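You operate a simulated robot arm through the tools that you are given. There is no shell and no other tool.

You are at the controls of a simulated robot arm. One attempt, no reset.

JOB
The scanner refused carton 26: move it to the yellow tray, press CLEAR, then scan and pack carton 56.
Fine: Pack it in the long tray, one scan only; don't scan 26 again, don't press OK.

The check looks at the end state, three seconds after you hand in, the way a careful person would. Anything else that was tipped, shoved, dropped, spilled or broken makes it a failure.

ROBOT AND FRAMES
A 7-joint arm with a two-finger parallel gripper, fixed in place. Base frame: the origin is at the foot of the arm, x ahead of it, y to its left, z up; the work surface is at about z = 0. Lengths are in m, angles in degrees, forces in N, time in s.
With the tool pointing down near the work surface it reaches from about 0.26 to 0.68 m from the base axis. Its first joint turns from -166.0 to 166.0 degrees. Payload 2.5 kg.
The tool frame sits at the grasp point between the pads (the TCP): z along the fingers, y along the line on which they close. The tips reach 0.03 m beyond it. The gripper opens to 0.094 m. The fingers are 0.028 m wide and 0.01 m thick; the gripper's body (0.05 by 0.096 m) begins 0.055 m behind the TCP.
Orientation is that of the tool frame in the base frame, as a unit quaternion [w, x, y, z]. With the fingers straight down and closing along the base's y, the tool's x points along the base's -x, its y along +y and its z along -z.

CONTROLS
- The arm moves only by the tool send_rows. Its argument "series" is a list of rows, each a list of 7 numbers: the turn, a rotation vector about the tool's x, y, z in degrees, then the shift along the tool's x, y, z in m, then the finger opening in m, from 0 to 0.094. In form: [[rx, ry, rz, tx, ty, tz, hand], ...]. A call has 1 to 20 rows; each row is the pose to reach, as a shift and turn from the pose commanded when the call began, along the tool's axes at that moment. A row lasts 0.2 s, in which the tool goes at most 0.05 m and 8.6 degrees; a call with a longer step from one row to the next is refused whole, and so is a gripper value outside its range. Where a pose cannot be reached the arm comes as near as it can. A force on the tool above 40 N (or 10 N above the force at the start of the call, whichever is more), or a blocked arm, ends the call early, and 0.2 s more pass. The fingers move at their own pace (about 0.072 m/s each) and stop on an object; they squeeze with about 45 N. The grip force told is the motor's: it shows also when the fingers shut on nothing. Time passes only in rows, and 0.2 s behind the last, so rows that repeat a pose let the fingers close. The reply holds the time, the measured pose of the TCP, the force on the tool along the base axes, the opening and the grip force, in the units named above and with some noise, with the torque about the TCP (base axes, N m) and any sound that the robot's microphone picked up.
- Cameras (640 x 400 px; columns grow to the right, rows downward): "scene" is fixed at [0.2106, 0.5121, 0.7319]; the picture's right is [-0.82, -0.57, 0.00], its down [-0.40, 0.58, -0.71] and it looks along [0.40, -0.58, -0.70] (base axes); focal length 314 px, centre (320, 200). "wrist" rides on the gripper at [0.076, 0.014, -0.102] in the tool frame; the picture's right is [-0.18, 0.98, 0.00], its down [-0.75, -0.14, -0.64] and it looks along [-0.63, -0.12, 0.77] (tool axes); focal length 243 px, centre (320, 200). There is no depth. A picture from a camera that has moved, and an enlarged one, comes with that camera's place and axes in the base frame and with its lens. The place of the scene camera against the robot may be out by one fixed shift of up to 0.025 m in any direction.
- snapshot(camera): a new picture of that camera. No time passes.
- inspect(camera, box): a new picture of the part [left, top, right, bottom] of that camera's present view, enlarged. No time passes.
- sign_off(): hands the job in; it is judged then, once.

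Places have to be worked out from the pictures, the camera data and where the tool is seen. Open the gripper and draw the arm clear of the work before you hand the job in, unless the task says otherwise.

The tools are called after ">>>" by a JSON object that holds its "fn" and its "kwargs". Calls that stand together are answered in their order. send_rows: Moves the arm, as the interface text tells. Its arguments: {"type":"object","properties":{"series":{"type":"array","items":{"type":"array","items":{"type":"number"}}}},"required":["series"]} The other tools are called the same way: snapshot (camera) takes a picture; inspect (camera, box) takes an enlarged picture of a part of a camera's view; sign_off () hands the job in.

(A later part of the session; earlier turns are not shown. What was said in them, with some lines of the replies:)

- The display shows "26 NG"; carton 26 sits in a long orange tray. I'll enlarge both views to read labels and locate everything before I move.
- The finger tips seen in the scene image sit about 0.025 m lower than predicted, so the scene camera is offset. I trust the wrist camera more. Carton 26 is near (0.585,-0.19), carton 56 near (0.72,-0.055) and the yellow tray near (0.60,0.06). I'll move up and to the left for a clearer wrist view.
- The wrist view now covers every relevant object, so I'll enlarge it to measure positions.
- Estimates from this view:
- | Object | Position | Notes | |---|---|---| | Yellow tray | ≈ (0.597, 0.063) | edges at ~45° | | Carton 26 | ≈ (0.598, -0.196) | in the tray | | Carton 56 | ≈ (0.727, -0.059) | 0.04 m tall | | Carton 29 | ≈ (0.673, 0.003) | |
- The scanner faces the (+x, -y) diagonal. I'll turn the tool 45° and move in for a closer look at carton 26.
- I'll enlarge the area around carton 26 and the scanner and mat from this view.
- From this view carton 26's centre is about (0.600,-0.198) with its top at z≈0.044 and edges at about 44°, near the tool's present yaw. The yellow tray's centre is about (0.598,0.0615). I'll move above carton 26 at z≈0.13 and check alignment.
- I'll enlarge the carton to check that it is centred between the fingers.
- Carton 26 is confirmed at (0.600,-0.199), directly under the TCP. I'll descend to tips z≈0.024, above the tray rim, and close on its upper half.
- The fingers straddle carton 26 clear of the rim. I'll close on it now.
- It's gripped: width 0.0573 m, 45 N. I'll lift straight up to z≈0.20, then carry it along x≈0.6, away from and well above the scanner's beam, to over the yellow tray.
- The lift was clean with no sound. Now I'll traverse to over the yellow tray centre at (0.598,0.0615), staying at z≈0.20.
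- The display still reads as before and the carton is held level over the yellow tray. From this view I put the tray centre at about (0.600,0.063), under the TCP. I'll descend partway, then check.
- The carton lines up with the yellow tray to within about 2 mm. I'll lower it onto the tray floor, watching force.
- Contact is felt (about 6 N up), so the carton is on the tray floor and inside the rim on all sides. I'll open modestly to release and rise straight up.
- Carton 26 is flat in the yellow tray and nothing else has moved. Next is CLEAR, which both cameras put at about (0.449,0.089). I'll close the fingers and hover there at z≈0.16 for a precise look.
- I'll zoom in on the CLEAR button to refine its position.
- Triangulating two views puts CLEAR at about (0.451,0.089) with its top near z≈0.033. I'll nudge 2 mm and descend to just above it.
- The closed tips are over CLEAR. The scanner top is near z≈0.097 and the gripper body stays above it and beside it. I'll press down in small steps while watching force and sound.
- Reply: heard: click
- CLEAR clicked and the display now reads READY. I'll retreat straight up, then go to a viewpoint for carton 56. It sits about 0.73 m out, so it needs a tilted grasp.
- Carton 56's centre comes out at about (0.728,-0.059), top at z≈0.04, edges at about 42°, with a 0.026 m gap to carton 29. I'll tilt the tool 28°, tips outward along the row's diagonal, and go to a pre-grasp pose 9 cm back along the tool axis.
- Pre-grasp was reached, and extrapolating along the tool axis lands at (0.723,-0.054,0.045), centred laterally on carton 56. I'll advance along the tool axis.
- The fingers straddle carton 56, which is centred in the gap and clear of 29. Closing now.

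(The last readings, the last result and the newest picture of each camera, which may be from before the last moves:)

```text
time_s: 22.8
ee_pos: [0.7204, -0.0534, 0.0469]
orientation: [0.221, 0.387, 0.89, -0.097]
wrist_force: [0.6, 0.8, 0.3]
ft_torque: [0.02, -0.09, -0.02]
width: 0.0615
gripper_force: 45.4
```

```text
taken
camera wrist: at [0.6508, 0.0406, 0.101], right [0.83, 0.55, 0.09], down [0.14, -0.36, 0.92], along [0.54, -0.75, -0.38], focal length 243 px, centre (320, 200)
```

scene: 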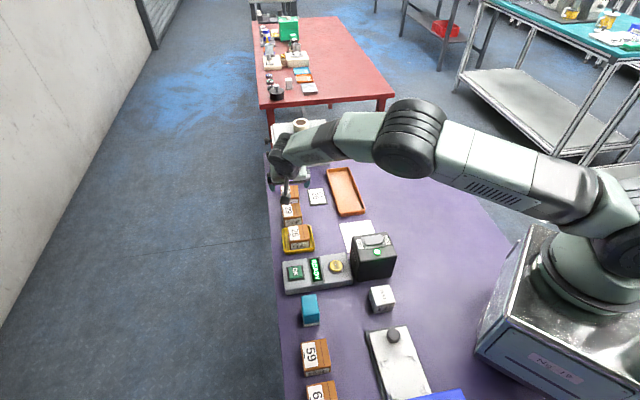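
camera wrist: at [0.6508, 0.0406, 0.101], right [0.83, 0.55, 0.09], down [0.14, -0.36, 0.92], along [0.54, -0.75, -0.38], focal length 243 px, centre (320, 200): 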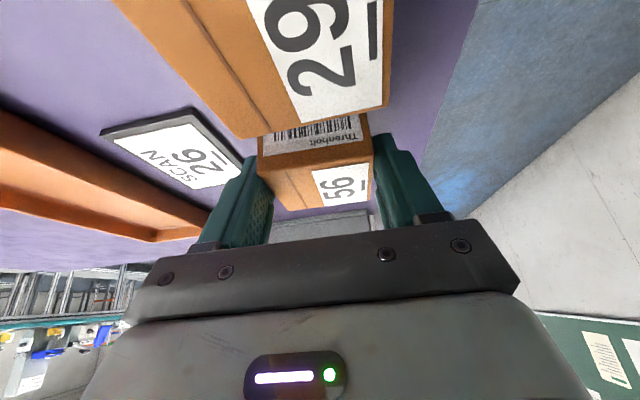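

The width reads 0.0615 m, a bit more than carton 26 did. I'll zoom in to check that the pads sit flat before lifting.

>>> {"fn": "inspect", "kwargs": {"camera": "wrist", "box": [220, 90, 430, 240]}}

>>> {"fn": "inspect", "kwargs": {"camera": "scene", "box": [260, 150, 340, 230]}}

```text
2.67 times, centred on (325, 165) of wrist
camera zoom: at [0.6508, 0.0406, 0.101], right [0.83, 0.55, 0.09], down [0.14, -0.36, 0.92], along [0.54, -0.75, -0.38], focal length 647 px, centre (307, 293)
```

zoom: 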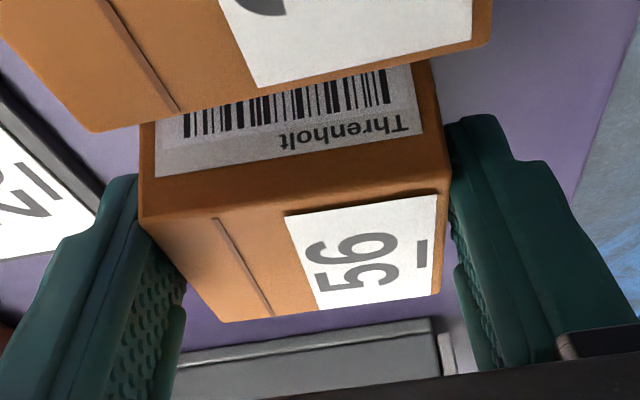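

```text
5.00 times, centred on (300, 190) of scene
camera zoom: at [0.2106, 0.5121, 0.7319], right [-0.82, -0.57, 0.0], down [-0.4, 0.58, -0.71], along [0.4, -0.58, -0.7], focal length 1569 px, centre (420, 250)
```

zoom: 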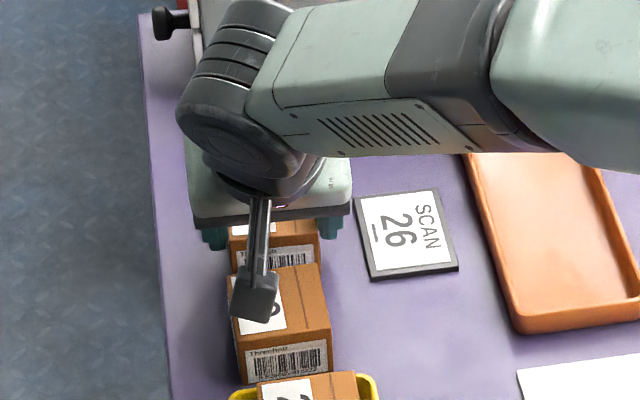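

The carton's top edges run parallel to the pads within about 1°, so it looks like a sound grip. I'll lift straight up slowly by 4 cm and check that it stays level.

>>> {"fn": "send_rows", "kwargs": {"series": [[0, 0, 0, -0.0047, 0, -0.0088, 0.03], [0, 0, 0, -0.0094, 0, -0.0177, 0.03], [0, 0, 0, -0.0188, 0, -0.0353, 0.03], [0, 0, 0, -0.0235, 0, -0.0442, 0.03], [0, 0, 0, -0.0235, 0, -0.0442, 0.03]]}}

>>> {"fn": "snapshot", "kwargs": {"camera": "wrist"}}

>>> {"fn": "inspect", "kwargs": {"camera": "scene", "box": [250, 120, 350, 240]}}

```text
time_s: 24.0
ee_pos: [0.7226, -0.054, 0.0957]
orientation: [0.222, 0.387, 0.89, -0.097]
wrist_force: [-0.5, -0.3, -1.2]
ft_torque: [-0.02, 0.02, 0.02]
width: 0.0615
gripper_force: 44.3
```

```text
taken
camera wrist: at [0.652, 0.04, 0.1507], right [0.83, 0.55, 0.09], down [0.15, -0.36, 0.92], along [0.54, -0.75, -0.38], focal length 243 px, centre (320, 200)
```

wrist: 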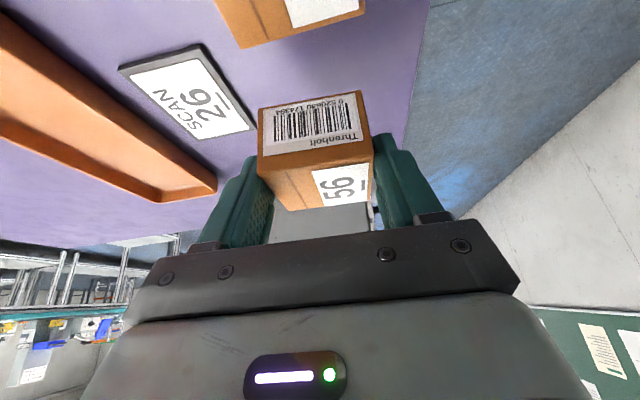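

```text
3.33 times, centred on (300, 180) of scene
camera zoom: at [0.2106, 0.5121, 0.7319], right [-0.82, -0.57, 0.0], down [-0.4, 0.58, -0.71], along [0.4, -0.58, -0.7], focal length 1046 px, centre (387, 267)
```

zoom: 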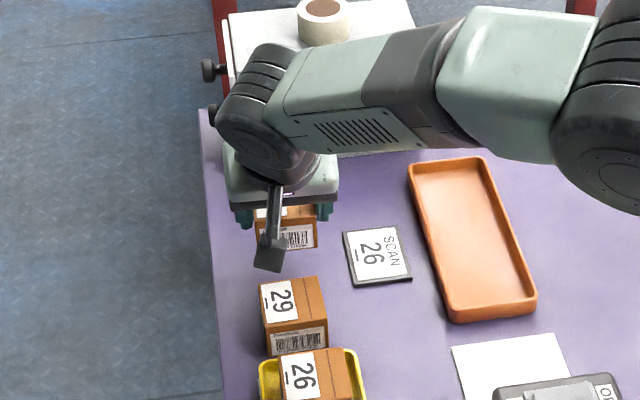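

Carton 56 is held firmly and level. The scanner and gripper body leave no room for a tilted tool at the mat, so I'll set the carton upright on the empty purple area near (0.457,-0.33). That spot is as far from the scanner window as where the carton started. I can regrasp it vertically there, and I'll carry it high to get there.

>>> {"fn": "send_rows", "kwargs": {"series": [[0, 0, 0, -0.0194, 0, -0.0365, 0.03], [0, 0, 0, -0.0388, 0, -0.0731, 0.03], [0, 0, 0, -0.0581, 0, -0.1096, 0.03], [0, 0, 0, -0.0593, -0.0422, -0.1089, 0.03], [0, 0, 0, -0.0605, -0.0844, -0.1083, 0.03], [0, 0, 0, -0.0618, -0.1266, -0.1076, 0.03], [0, 0, 0, -0.063, -0.1688, -0.1069, 0.03], [0, 0, 0, -0.0642, -0.2111, -0.1063, 0.03], [0, 0, 0, -0.0654, -0.2533, -0.1056, 0.03], [0, 0, 0, -0.0667, -0.2955, -0.1049, 0.03], [0, 0, 0, -0.0679, -0.3377, -0.1043, 0.03], [0, 0, 0, -0.0691, -0.3799, -0.1036, 0.03], [0, 0, 0, -0.0691, -0.3799, -0.1036, 0.03]]}}

>>> {"fn": "snapshot", "kwargs": {"camera": "wrist"}}

>>> {"fn": "snapshot", "kwargs": {"camera": "scene"}}

```text
time_s: 26.8
ee_pos: [0.453, -0.3216, 0.2212]
orientation: [0.223, 0.387, 0.89, -0.096]
wrist_force: [-0.1, 0.7, -1.8]
ft_torque: [0.03, 0.04, 0.01]
width: 0.0617
gripper_force: 45.5
```

```text
taken
camera wrist: at [0.384, -0.2281, 0.2741], right [0.83, 0.55, 0.09], down [0.15, -0.36, 0.92], along [0.54, -0.75, -0.38], focal length 243 px, centre (320, 200)
```

wrist: 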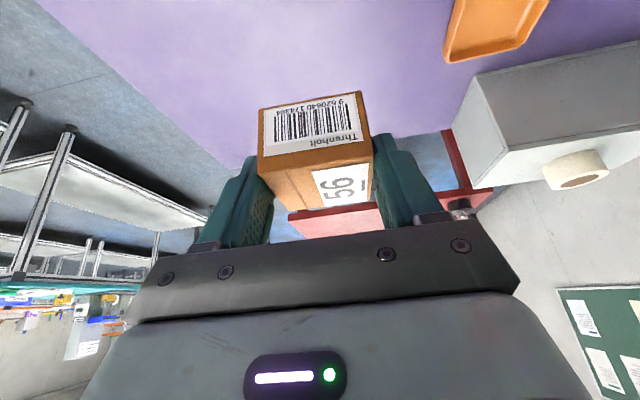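

```text
taken
```

scene: 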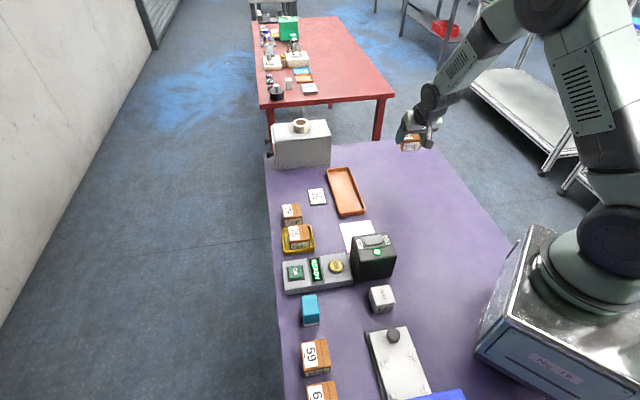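

The table edge is well away and the area below is empty. I'll lower carton 56 to the table, slowing down for contact.

>>> {"fn": "send_rows", "kwargs": {"series": [[0, 0, 0, 0.0211, 0, 0.0398, 0.03], [0, 0, 0, 0.0422, 0, 0.0795, 0.03], [0, 0, 0, 0.0633, 0, 0.1193, 0.03], [0, 0, 0, 0.0774, 0, 0.1458, 0.03], [0, 0, 0, 0.0807, 0, 0.152, 0.03], [0, 0, 0, 0.0814, 0, 0.1534, 0.03], [0, 0, 0, 0.0814, 0, 0.1534, 0.03]]}}

>>> {"fn": "snapshot", "kwargs": {"camera": "wrist"}}

>>> {"fn": "inspect", "kwargs": {"camera": "scene", "box": [340, 120, 460, 240]}}

```text
time_s: 28.4
ee_pos: [0.4536, -0.324, 0.0464]
orientation: [0.224, 0.386, 0.89, -0.096]
wrist_force: [-6.0, 4.8, 24.2]
ft_torque: [0.25, 0.45, -0.04]
width: 0.0615
gripper_force: 44.7
```

```text
taken
camera wrist: at [0.3837, -0.2299, 0.1006], right [0.83, 0.55, 0.09], down [0.14, -0.36, 0.92], along [0.54, -0.75, -0.38], focal length 243 px, centre (320, 200)
```

wrist: 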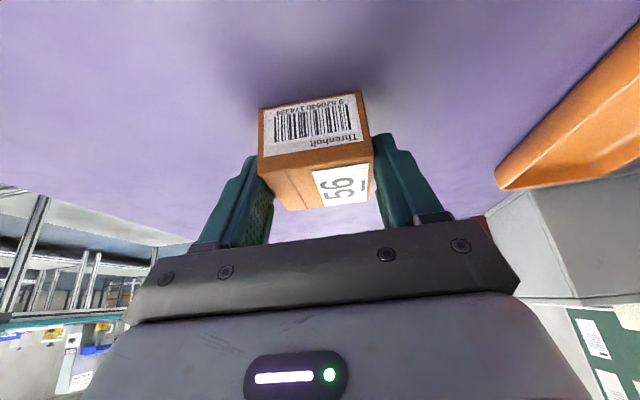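

```text
3.33 times, centred on (400, 180) of scene
camera zoom: at [0.2106, 0.5121, 0.7319], right [-0.82, -0.57, 0.0], down [-0.4, 0.58, -0.71], along [0.4, -0.58, -0.7], focal length 1046 px, centre (53, 267)
```

zoom: 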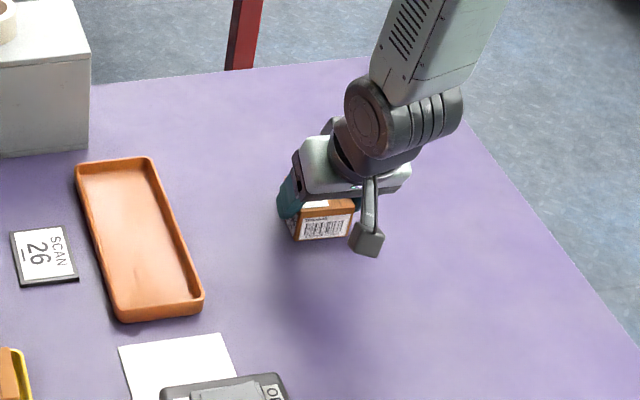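

Contact is solid (24 N), so the carton is on the table. I'll ease up 1 mm, open the fingers, then back out along the tool axis.

>>> {"fn": "send_rows", "kwargs": {"series": [[0, 0, 0, -0.0005, 0, -0.0009, 0.03], [0, 0, 0, -0.0005, 0, -0.0009, 0.066], [0, 0, 0, -0.0005, 0, -0.0009, 0.078], [0, 0, 0, -0.0005, 0, -0.0009, 0.09], [0, 0, 0, -0.0005, 0, -0.0009, 0.09], [0, 0, 0, -0.0005, 0, -0.02, 0.09], [0, 0, 0, -0.0005, 0, -0.05, 0.09], [0, 0, 0, -0.0005, 0, -0.09, 0.09], [0, 0, 0, -0.0005, 0, -0.13, 0.09], [0, 0, 0, -0.0005, 0, -0.15, 0.09]]}}

>>> {"fn": "snapshot", "kwargs": {"camera": "wrist"}}

>>> {"fn": "snapshot", "kwargs": {"camera": "scene"}}

```text
time_s: 30.6
ee_pos: [0.4027, -0.2705, 0.1789]
orientation: [0.222, 0.388, 0.89, -0.097]
wrist_force: [0.4, 0.3, 0.4]
ft_torque: [0.0, -0.05, -0.01]
width: 0.0901
gripper_force: 0.1
```

```text
taken
camera wrist: at [0.3338, -0.176, 0.2334], right [0.83, 0.55, 0.09], down [0.15, -0.36, 0.92], along [0.54, -0.75, -0.38], focal length 243 px, centre (320, 200)
```

wrist: 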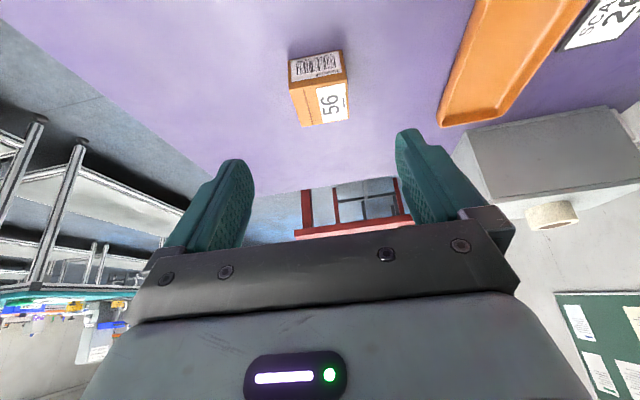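

```text
taken
```

scene: 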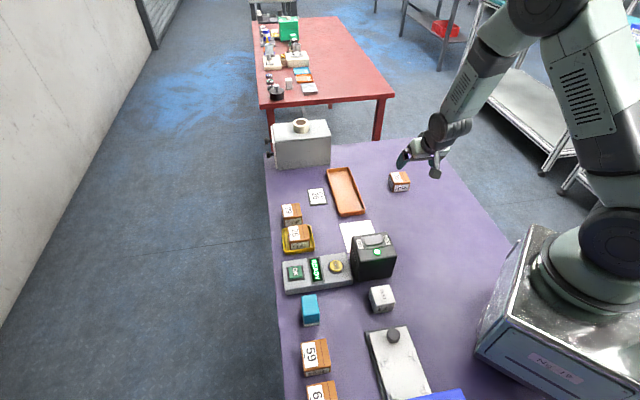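

Carton 56 is standing upright on the open table. I'll zoom in to locate it, then straighten the tool to vertical above it.

>>> {"fn": "inspect", "kwargs": {"camera": "wrist", "box": [250, 30, 390, 150]}}

>>> {"fn": "inspect", "kwargs": {"camera": "scene", "box": [350, 140, 450, 220]}}

```text
3.33 times, centred on (320, 90) of wrist
camera zoom: at [0.3338, -0.176, 0.2334], right [0.83, 0.55, 0.09], down [0.15, -0.36, 0.92], along [0.54, -0.75, -0.38], focal length 809 px, centre (320, 567)
```

zoom: 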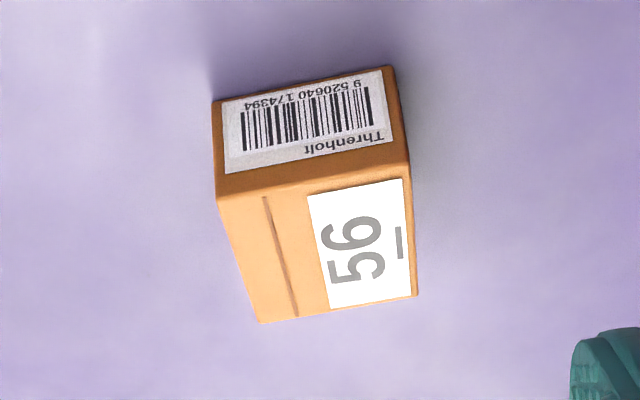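

```text
5.00 times, centred on (400, 180) of scene
camera zoom: at [0.2106, 0.5121, 0.7319], right [-0.82, -0.57, 0.0], down [-0.4, 0.58, -0.71], along [0.4, -0.58, -0.7], focal length 1569 px, centre (-80, 300)
```

zoom: 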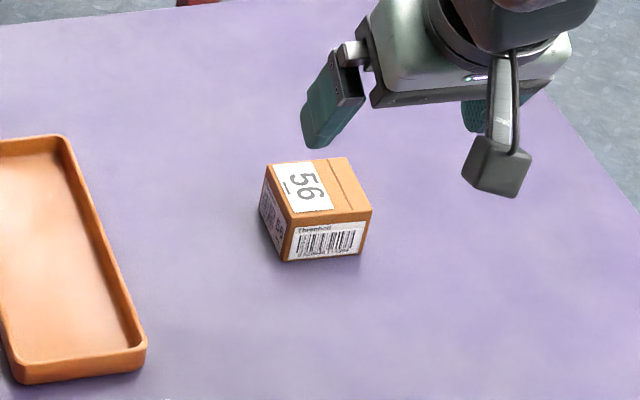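

Carton 56 is near (0.461,-0.333), yaw about 42°. I'll bring the tool upright and hover at z≈0.15 above it.

>>> {"fn": "send_rows", "kwargs": {"series": [[0, 7, 0, -0.0153, -0.0002, 0.0164, 0.09], [0, 14, 0, -0.0307, -0.0004, 0.0327, 0.09], [0, 21, 0, -0.046, -0.0005, 0.0491, 0.09], [0, 28, 0, -0.0613, -0.0007, 0.0654, 0.09], [0, 28, 0, -0.0613, -0.0007, 0.0654, 0.09]]}}

>>> {"fn": "snapshot", "kwargs": {"camera": "wrist"}}

>>> {"fn": "inspect", "kwargs": {"camera": "wrist", "box": [240, 50, 400, 180]}}

```text
time_s: 31.8
ee_pos: [0.4618, -0.3331, 0.1517]
orientation: [-0.001, 0.398, 0.917, 0.0]
wrist_force: [0.1, 0.0, -0.5]
ft_torque: [0.01, 0.02, -0.02]
width: 0.0901
gripper_force: 0.0
```

```text
taken
camera wrist: at [0.4187, -0.2678, 0.2528], right [0.84, 0.54, 0.0], down [0.41, -0.65, 0.64], along [0.34, -0.54, -0.77], focal length 243 px, centre (320, 200)
```

wrist: 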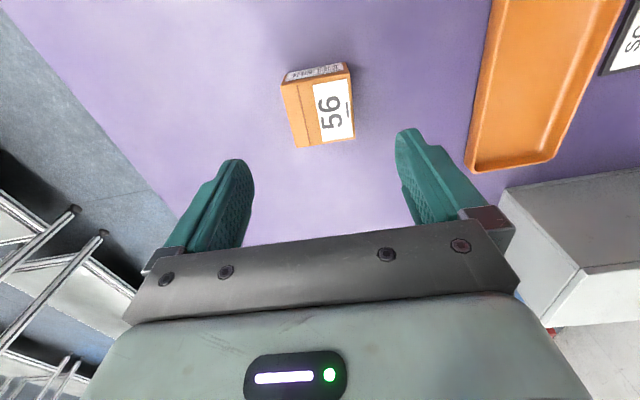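

```text
3.08 times, centred on (320, 115) of wrist
camera zoom: at [0.4187, -0.2678, 0.2528], right [0.84, 0.54, 0.0], down [0.41, -0.65, 0.64], along [0.34, -0.54, -0.77], focal length 746 px, centre (320, 462)
```

zoom: 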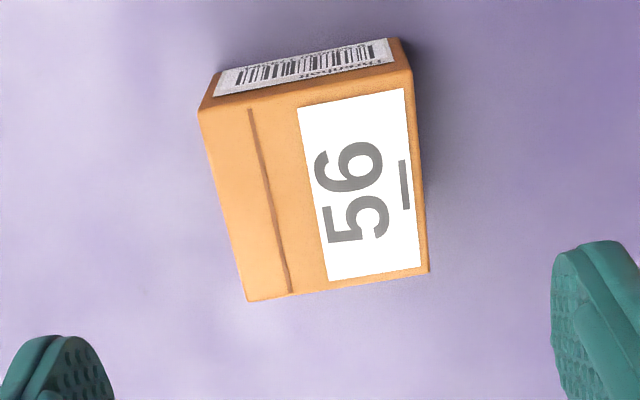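

The carton's centre is (0.462,-0.334), square to the tool and directly under the TCP. I'll descend to TCP z≈0.050 and grip the upper half, so the fingers can later clear the tray rim.

>>> {"fn": "send_rows", "kwargs": {"series": [[0, 0, 0, -0.0005, 0, 0.04, 0.09], [0, 0, 0, -0.0005, 0, 0.075, 0.09], [0, 0, 0, -0.0005, 0, 0.095, 0.09], [0, 0, 0, -0.0005, 0, 0.1015, 0.09], [0, 0, 0, -0.0005, 0, 0.1015, 0.07], [0, 0, 0, -0.0005, 0, 0.1015, 0.045], [0, 0, 0, -0.0005, 0, 0.1015, 0.03], [0, 0, 0, -0.0005, 0, 0.1015, 0.03]]}}

>>> {"fn": "snapshot", "kwargs": {"camera": "wrist"}}

>>> {"fn": "inspect", "kwargs": {"camera": "scene", "box": [350, 120, 450, 220]}}

```text
time_s: 33.6
ee_pos: [0.4615, -0.3329, 0.0496]
orientation: [0.0, 0.398, 0.917, -0.001]
wrist_force: [0.2, 0.2, 0.0]
ft_torque: [-0.01, 0.0, -0.01]
width: 0.0575
gripper_force: 45.2
```

```text
taken
camera wrist: at [0.419, -0.2682, 0.151], right [0.84, 0.54, 0.0], down [0.41, -0.65, 0.64], along [0.34, -0.54, -0.77], focal length 243 px, centre (320, 200)
```

wrist: 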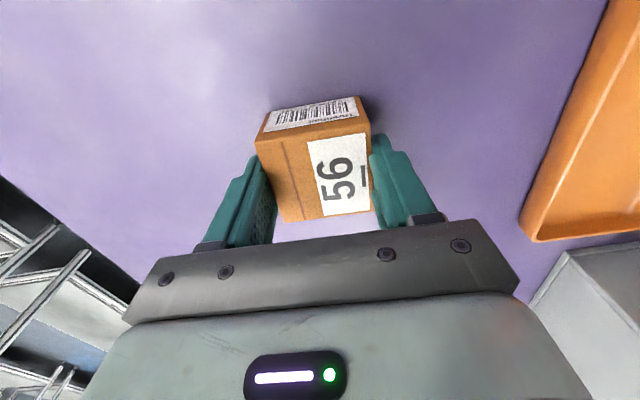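

```text
4.00 times, centred on (400, 170) of scene
camera zoom: at [0.2106, 0.5121, 0.7319], right [-0.82, -0.57, 0.0], down [-0.4, 0.58, -0.71], along [0.4, -0.58, -0.7], focal length 1255 px, centre (0, 320)
```

zoom: 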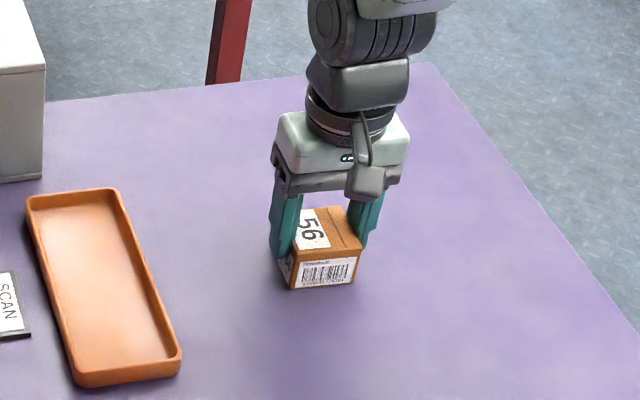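

It's firmly gripped (0.0575 m). I'll lift to z≈0.22, carry it high to in front of the scanner over the far half of the white mat, and then lower it in small steps while listening for the scan.

>>> {"fn": "send_rows", "kwargs": {"series": [[0, 0, 0, 0, 0, -0.03, 0.03], [0, 0, 0, 0, 0, -0.075, 0.03], [0, 0, 0, 0, 0, -0.12, 0.03], [0, 0, 0, 0, 0, -0.165, 0.03], [0, 0, 0, 0.028, 0.0311, -0.17, 0.03], [0, 0, 0, 0.056, 0.0622, -0.17, 0.03], [0, 0, 0, 0.084, 0.0933, -0.17, 0.03], [0, 0, 0, 0.1121, 0.1245, -0.17, 0.03], [0, 0, 0, 0.1401, 0.1556, -0.17, 0.03], [0, 0, 0, 0.1681, 0.1867, -0.17, 0.03], [0, 0, 0, 0.1681, 0.1867, -0.17, 0.03]]}}

>>> {"fn": "snapshot", "kwargs": {"camera": "wrist"}}

>>> {"fn": "inspect", "kwargs": {"camera": "scene", "box": [260, 140, 440, 300]}}

```text
time_s: 36.0
ee_pos: [0.4841, -0.0837, 0.2182]
orientation: [-0.001, 0.399, 0.917, 0.0]
wrist_force: [0.4, 0.2, -2.0]
ft_torque: [-0.01, 0.03, -0.02]
width: 0.0572
gripper_force: 44.8
```

```text
taken
camera wrist: at [0.4404, -0.0185, 0.3196], right [0.84, 0.54, 0.0], down [0.41, -0.65, 0.64], along [0.34, -0.54, -0.77], focal length 243 px, centre (320, 200)
```

wrist: 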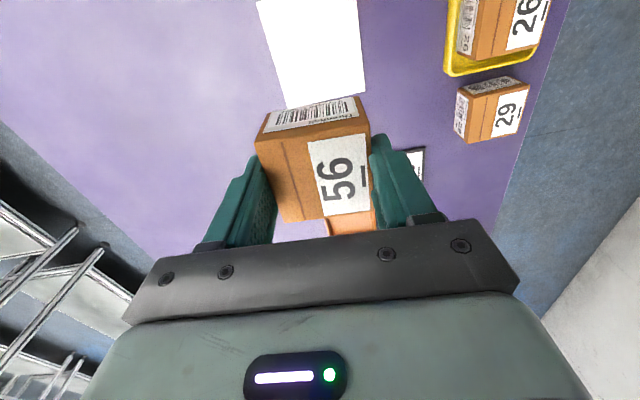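

```text
2.50 times, centred on (350, 220) of scene
camera zoom: at [0.2106, 0.5121, 0.7319], right [-0.82, -0.57, 0.0], down [-0.4, 0.58, -0.71], along [0.4, -0.58, -0.7], focal length 784 px, centre (245, 150)
```

zoom: 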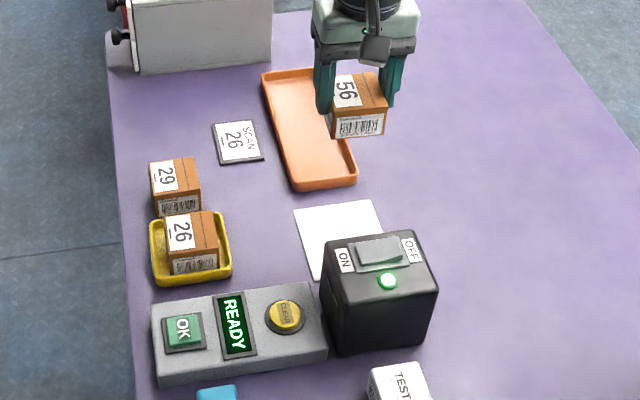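

The display still shows READY and nothing has been scanned. I'm at u≈0.40 in front of the window, and I'll lower in stages, listening.

>>> {"fn": "send_rows", "kwargs": {"series": [[0, 0, 0, 0, 0, 0.04, 0.03], [0, 0, 0, 0, 0, 0.08, 0.03], [0, 0, 0, 0, 0, 0.11, 0.03]]}}

>>> {"fn": "inspect", "kwargs": {"camera": "scene", "box": [260, 140, 440, 300]}}

```text
time_s: 36.8
ee_pos: [0.4853, -0.0832, 0.1073]
orientation: [0.0, 0.399, 0.917, 0.0]
wrist_force: [-0.5, -0.4, -1.2]
ft_torque: [-0.03, 0.02, 0.0]
width: 0.0572
gripper_force: 44.6
```

```text
2.50 times, centred on (350, 220) of scene
camera zoom: at [0.2106, 0.5121, 0.7319], right [-0.82, -0.57, 0.0], down [-0.4, 0.58, -0.71], along [0.4, -0.58, -0.7], focal length 784 px, centre (245, 150)
```

zoom: 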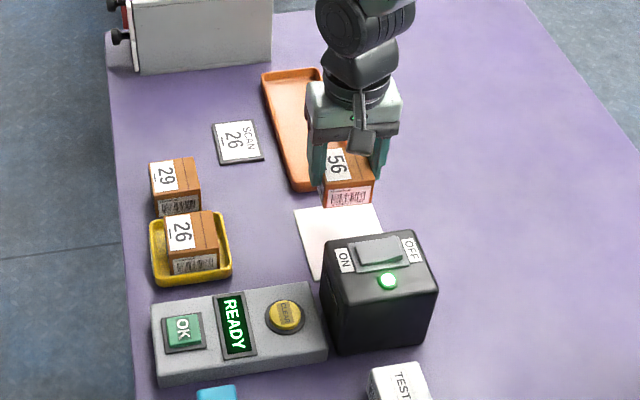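

The barcode is picking up the scanner's red glow but there's no beep yet. I'll lower a little further.

>>> {"fn": "send_rows", "kwargs": {"series": [[0, 0, 0, 0, 0, 0.01, 0.03], [0, 0, 0, 0, 0, 0.02, 0.03]]}}

>>> {"fn": "inspect", "kwargs": {"camera": "scene", "box": [260, 140, 440, 300]}}

```text
time_s: 37.4
ee_pos: [0.484, -0.0831, 0.0892]
orientation: [0.0, 0.399, 0.917, 0.0]
wrist_force: [-0.5, -0.2, -2.3]
ft_torque: [0.04, -0.01, -0.01]
width: 0.0574
gripper_force: 44.3
```

```text
2.50 times, centred on (350, 220) of scene
camera zoom: at [0.2106, 0.5121, 0.7319], right [-0.82, -0.57, 0.0], down [-0.4, 0.58, -0.71], along [0.4, -0.58, -0.7], focal length 784 px, centre (245, 150)
```

zoom: 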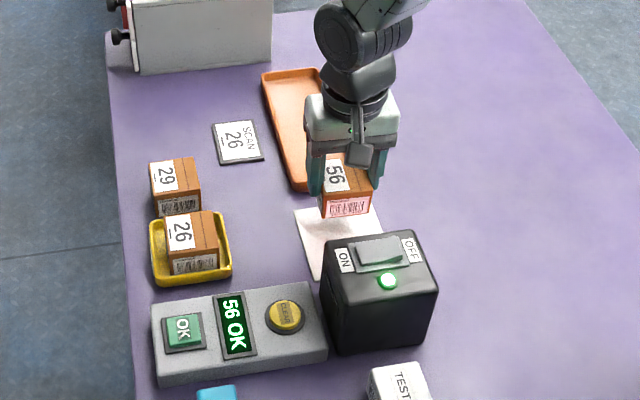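

The display reads "56 OK", so the single scan is done. I'll lift straight up out of the beam now and stop well above it.

>>> {"fn": "send_rows", "kwargs": {"series": [[0, 0, 0, 0, 0, -0.045, 0.03], [0, 0, 0, 0, 0, -0.09, 0.03], [0, 0, 0, 0, 0, -0.13, 0.03], [0, 0, 0, 0, 0, -0.13, 0.03]]}}

>>> {"fn": "inspect", "kwargs": {"camera": "scene", "box": [260, 140, 440, 300]}}

```text
time_s: 38.4
ee_pos: [0.4855, -0.0826, 0.22]
orientation: [0.0, 0.399, 0.917, 0.0]
wrist_force: [0.2, -0.6, -1.4]
ft_torque: [-0.02, -0.01, -0.01]
width: 0.057
gripper_force: 45.0
```

```text
2.50 times, centred on (350, 220) of scene
camera zoom: at [0.2106, 0.5121, 0.7319], right [-0.82, -0.57, 0.0], down [-0.4, 0.58, -0.71], along [0.4, -0.58, -0.7], focal length 784 px, centre (245, 150)
```

zoom: 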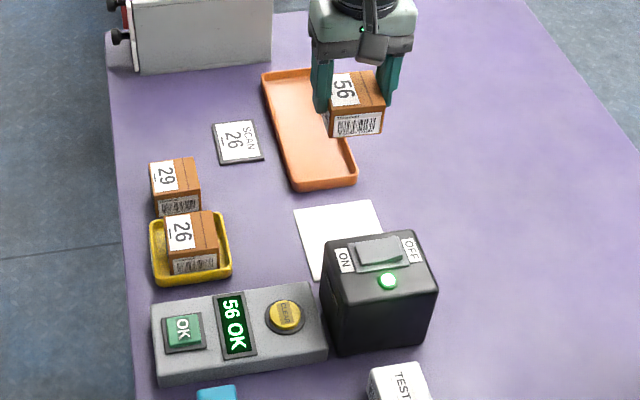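

It still reads "56 OK" with a single scan. Now I'll carry the carton at height to over the centre of the long orange tray at (0.600,-0.1985).

>>> {"fn": "send_rows", "kwargs": {"series": [[0, 0, 0, -0.0407, 0.0013, 0, 0.03], [0, 0, 0, -0.0814, 0.0026, 0, 0.03], [0, 0, 0, -0.1221, 0.0038, 0, 0.03], [0, 0, 0, -0.1628, 0.0051, 0, 0.03], [0, 0, 0, -0.1628, 0.0051, 0.04, 0.03], [0, 0, 0, -0.1628, 0.0051, 0.08, 0.03], [0, 0, 0, -0.1628, 0.0051, 0.12, 0.03], [0, 0, 0, -0.1628, 0.0051, 0.12, 0.03]]}}

>>> {"fn": "snapshot", "kwargs": {"camera": "wrist"}}

>>> {"fn": "inspect", "kwargs": {"camera": "scene", "box": [260, 110, 420, 250]}}

```text
time_s: 40.2
ee_pos: [0.5982, -0.1996, 0.1012]
orientation: [0.0, 0.398, 0.917, -0.001]
wrist_force: [0.1, -1.0, -1.8]
ft_torque: [-0.02, -0.06, 0.02]
width: 0.0574
gripper_force: 45.0
```

```text
taken
camera wrist: at [0.556, -0.135, 0.203], right [0.84, 0.54, 0.0], down [0.41, -0.65, 0.64], along [0.34, -0.54, -0.77], focal length 243 px, centre (320, 200)
```

wrist: 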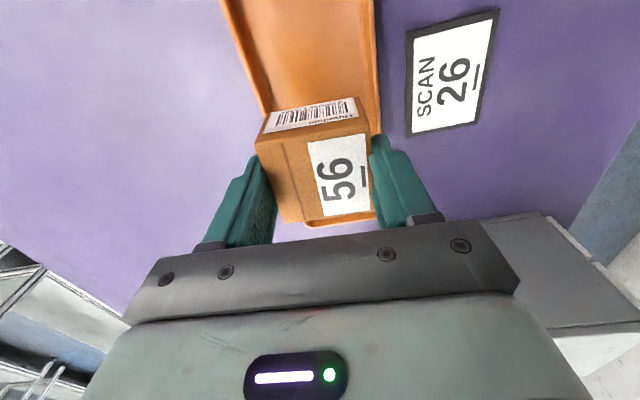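

```text
2.86 times, centred on (340, 180) of scene
camera zoom: at [0.2106, 0.5121, 0.7319], right [-0.82, -0.57, 0.0], down [-0.4, 0.58, -0.71], along [0.4, -0.58, -0.7], focal length 896 px, centre (263, 257)
```

zoom: 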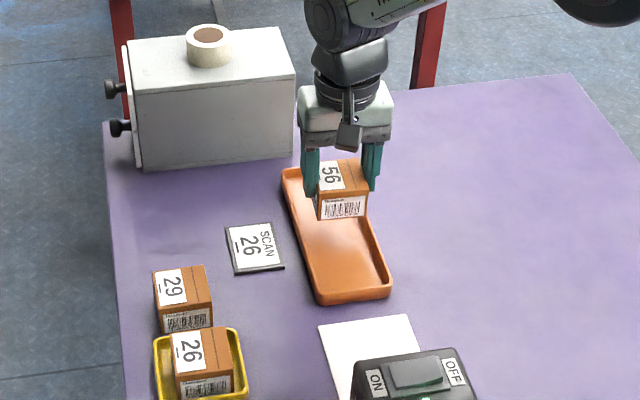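

In w the carton sits about 2 mm off the tray's centreline. I'll correct that and lower it onto the tray floor.

>>> {"fn": "send_rows", "kwargs": {"series": [[0, 0, 0, 0, 0.0022, 0.015, 0.03], [0, 0, 0, 0, 0.0022, 0.03, 0.03], [0, 0, 0, 0, 0.0022, 0.04, 0.03], [0, 0, 0, 0, 0.0022, 0.0445, 0.03], [0, 0, 0, 0, 0.0022, 0.0465, 0.03], [0, 0, 0, 0, 0.0022, 0.0465, 0.03]]}}

>>> {"fn": "snapshot", "kwargs": {"camera": "wrist"}}

>>> {"fn": "inspect", "kwargs": {"camera": "scene", "box": [290, 120, 400, 230]}}

```text
time_s: 41.6
ee_pos: [0.6015, -0.1972, 0.0545]
orientation: [0.0, 0.399, 0.917, 0.0]
wrist_force: [-2.1, 1.4, 5.8]
ft_torque: [0.05, 0.17, -0.02]
width: 0.0568
gripper_force: 45.3
```

```text
taken
camera wrist: at [0.5579, -0.1321, 0.1558], right [0.84, 0.54, 0.0], down [0.41, -0.65, 0.64], along [0.34, -0.54, -0.77], focal length 243 px, centre (320, 200)
```

wrist: 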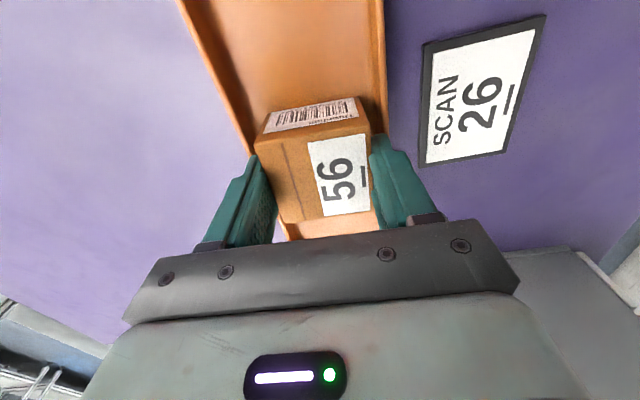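

```text
3.64 times, centred on (345, 175) of scene
camera zoom: at [0.2106, 0.5121, 0.7319], right [-0.82, -0.57, 0.0], down [-0.4, 0.58, -0.71], along [0.4, -0.58, -0.7], focal length 1141 px, centre (229, 291)
```

zoom: 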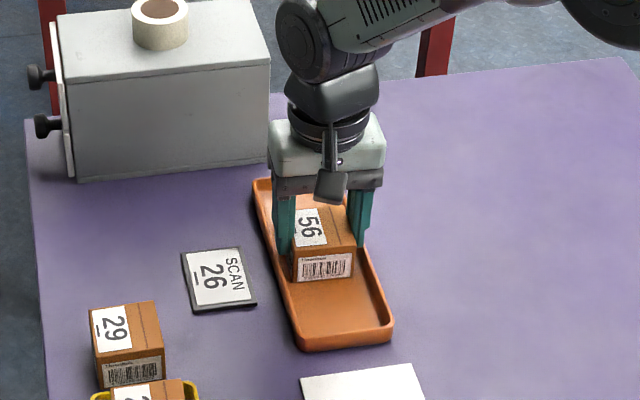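

Floor contact matches the earlier placement (about 6 N) and the carton is between the rims. I'll release modestly and rise straight up.

>>> {"fn": "send_rows", "kwargs": {"series": [[0, 0, 0, 0, 0, -0.0005, 0.06], [0, 0, 0, 0, 0, -0.001, 0.068], [0, 0, 0, 0, 0, -0.001, 0.078], [0, 0, 0, 0, 0, -0.001, 0.078], [0, 0, 0, 0, 0, -0.02, 0.078], [0, 0, 0, 0, 0, -0.05, 0.08], [0, 0, 0, 0, 0, -0.09, 0.08], [0, 0, 0, 0, 0, -0.13, 0.08], [0, 0, 0, 0, 0, -0.17, 0.08]]}}

>>> {"fn": "snapshot", "kwargs": {"camera": "wrist"}}

>>> {"fn": "inspect", "kwargs": {"camera": "scene", "box": [260, 110, 420, 300]}}

```text
time_s: 43.6
ee_pos: [0.6002, -0.1991, 0.2225]
orientation: [0.0, 0.399, 0.917, 0.0]
wrist_force: [0.7, 0.4, -0.6]
ft_torque: [0.03, -0.01, -0.02]
width: 0.0801
gripper_force: 0.0
```

```text
taken
camera wrist: at [0.5568, -0.1334, 0.3243], right [0.84, 0.54, 0.0], down [0.41, -0.65, 0.64], along [0.34, -0.54, -0.77], focal length 243 px, centre (320, 200)
```

wrist: 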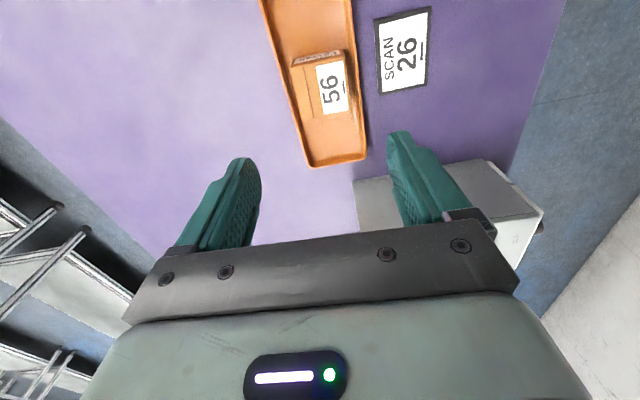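

```text
2.11 times, centred on (340, 205) of scene
camera zoom: at [0.2106, 0.5121, 0.7319], right [-0.82, -0.57, 0.0], down [-0.4, 0.58, -0.71], along [0.4, -0.58, -0.7], focal length 661 px, centre (278, 190)
```

zoom: 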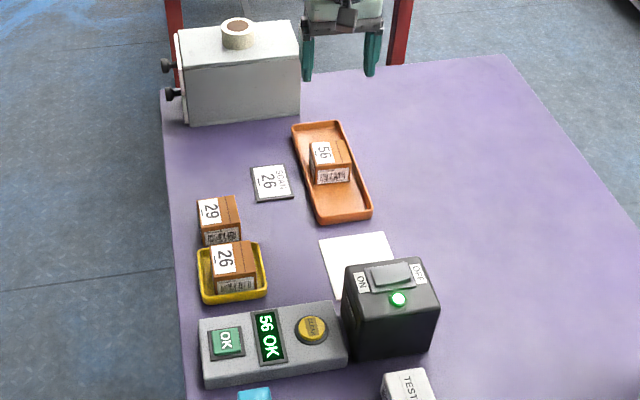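

Carton 56 is flat in the long tray, 26 is in the yellow tray, and the display shows "56 OK". I'll draw the arm back up to its starting area with the gripper open, then do a last check.

>>> {"fn": "send_rows", "kwargs": {"series": [[0, 0, 0, 0.01, -0.005, -0.04, 0.09], [0, 0, 0, 0.045, -0.025, -0.06, 0.094], [0, 0, 0, 0.08, -0.045, -0.08, 0.094], [0, 0, 0, 0.115, -0.065, -0.1, 0.094], [0, 0, 0, 0.15, -0.085, -0.115, 0.094], [0, 0, 0, 0.1855, -0.1, -0.125, 0.094], [0, 0, 0, 0.1855, -0.1, -0.125, 0.094]]}}

>>> {"fn": "snapshot", "kwargs": {"camera": "scene"}}

>>> {"fn": "inspect", "kwargs": {"camera": "scene", "box": [260, 150, 420, 260]}}

>>> {"fn": "inspect", "kwargs": {"camera": "scene", "box": [260, 230, 460, 400]}}

>>> {"fn": "snapshot", "kwargs": {"camera": "wrist"}}

```text
time_s: 45.2
ee_pos: [0.4015, -0.128, 0.3499]
orientation: [-0.001, 0.399, 0.917, 0.0]
wrist_force: [0.4, 0.4, 0.4]
ft_torque: [0.0, -0.04, 0.0]
width: 0.0941
gripper_force: 0.0
```

```text
taken
```

scene: 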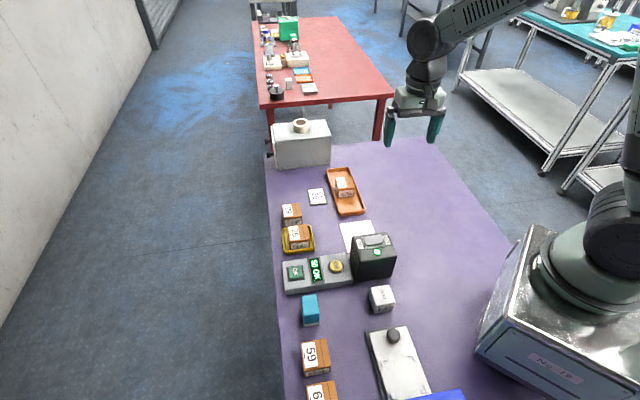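

```text
3.64 times, centred on (340, 205) of scene
camera zoom: at [0.2106, 0.5121, 0.7319], right [-0.82, -0.57, 0.0], down [-0.4, 0.58, -0.71], along [0.4, -0.58, -0.7], focal length 1141 px, centre (247, 182)
```

zoom: 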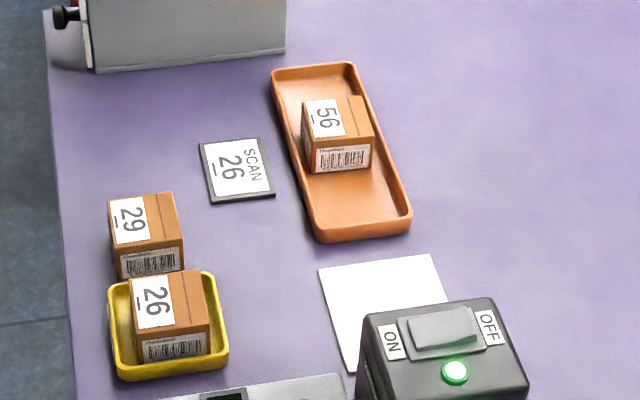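

```text
2.35 times, centred on (360, 315) of scene
camera zoom: at [0.2106, 0.5121, 0.7319], right [-0.82, -0.57, 0.0], down [-0.4, 0.58, -0.71], along [0.4, -0.58, -0.7], focal length 738 px, centre (226, -71)
```

zoom: 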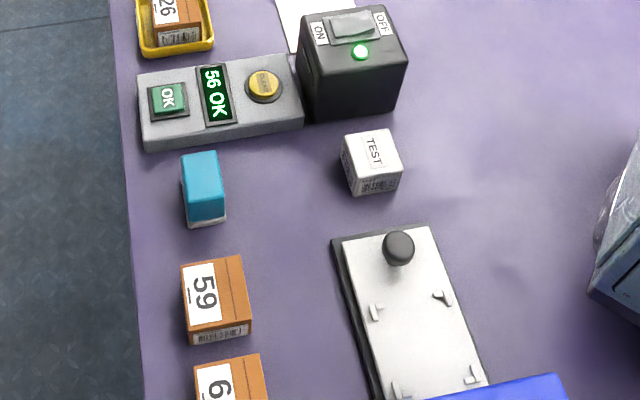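

```text
taken
camera wrist: at [0.3589, -0.063, 0.4511], right [0.84, 0.54, 0.0], down [0.41, -0.65, 0.64], along [0.34, -0.54, -0.77], focal length 243 px, centre (320, 200)
```

wrist: 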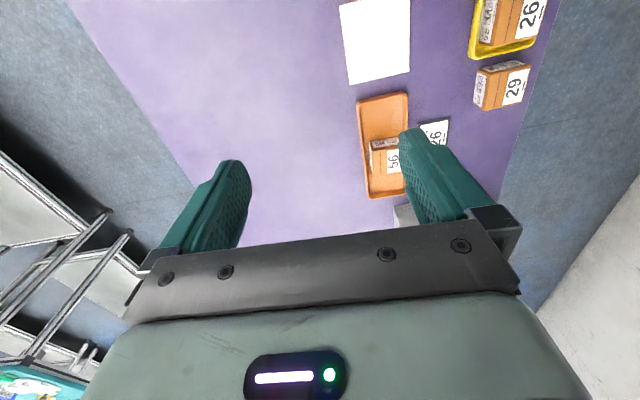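

The final pictures show carton 26 in the yellow HOLD tray, carton 56 flat in the long tray, and the display at "56 OK". Nothing else is disturbed, the gripper is open and the arm is clear, so I'm handing in.

>>> {"fn": "sign_off", "kwargs": {}}

```text
The job is handed in.
```

The job is done and handed in. I haven't seen the check's result, but everything looked right in the last pictures.

- **Carton 26:** It sits flat in the yellow HOLD tray and was not scanned again. I carried it high and to the side of the scanner.
- **CLEAR:** I pressed it once. It clicked and the display went from "26 NG" to "READY". I did not press OK.
- **Carton 56:** It was scanned once, and the display still reads "56 OK". It now lies flat in the middle of the long orange tray.
- **Extra step:** Carton 56 was too far out to grip straight down. I picked it up at a tilt and set it briefly on the empty part of the table. I regripped it there before scanning.
- **Everything else:** Nothing else looks moved or tipped, the gripper is open, and the arm is back near its starting position.
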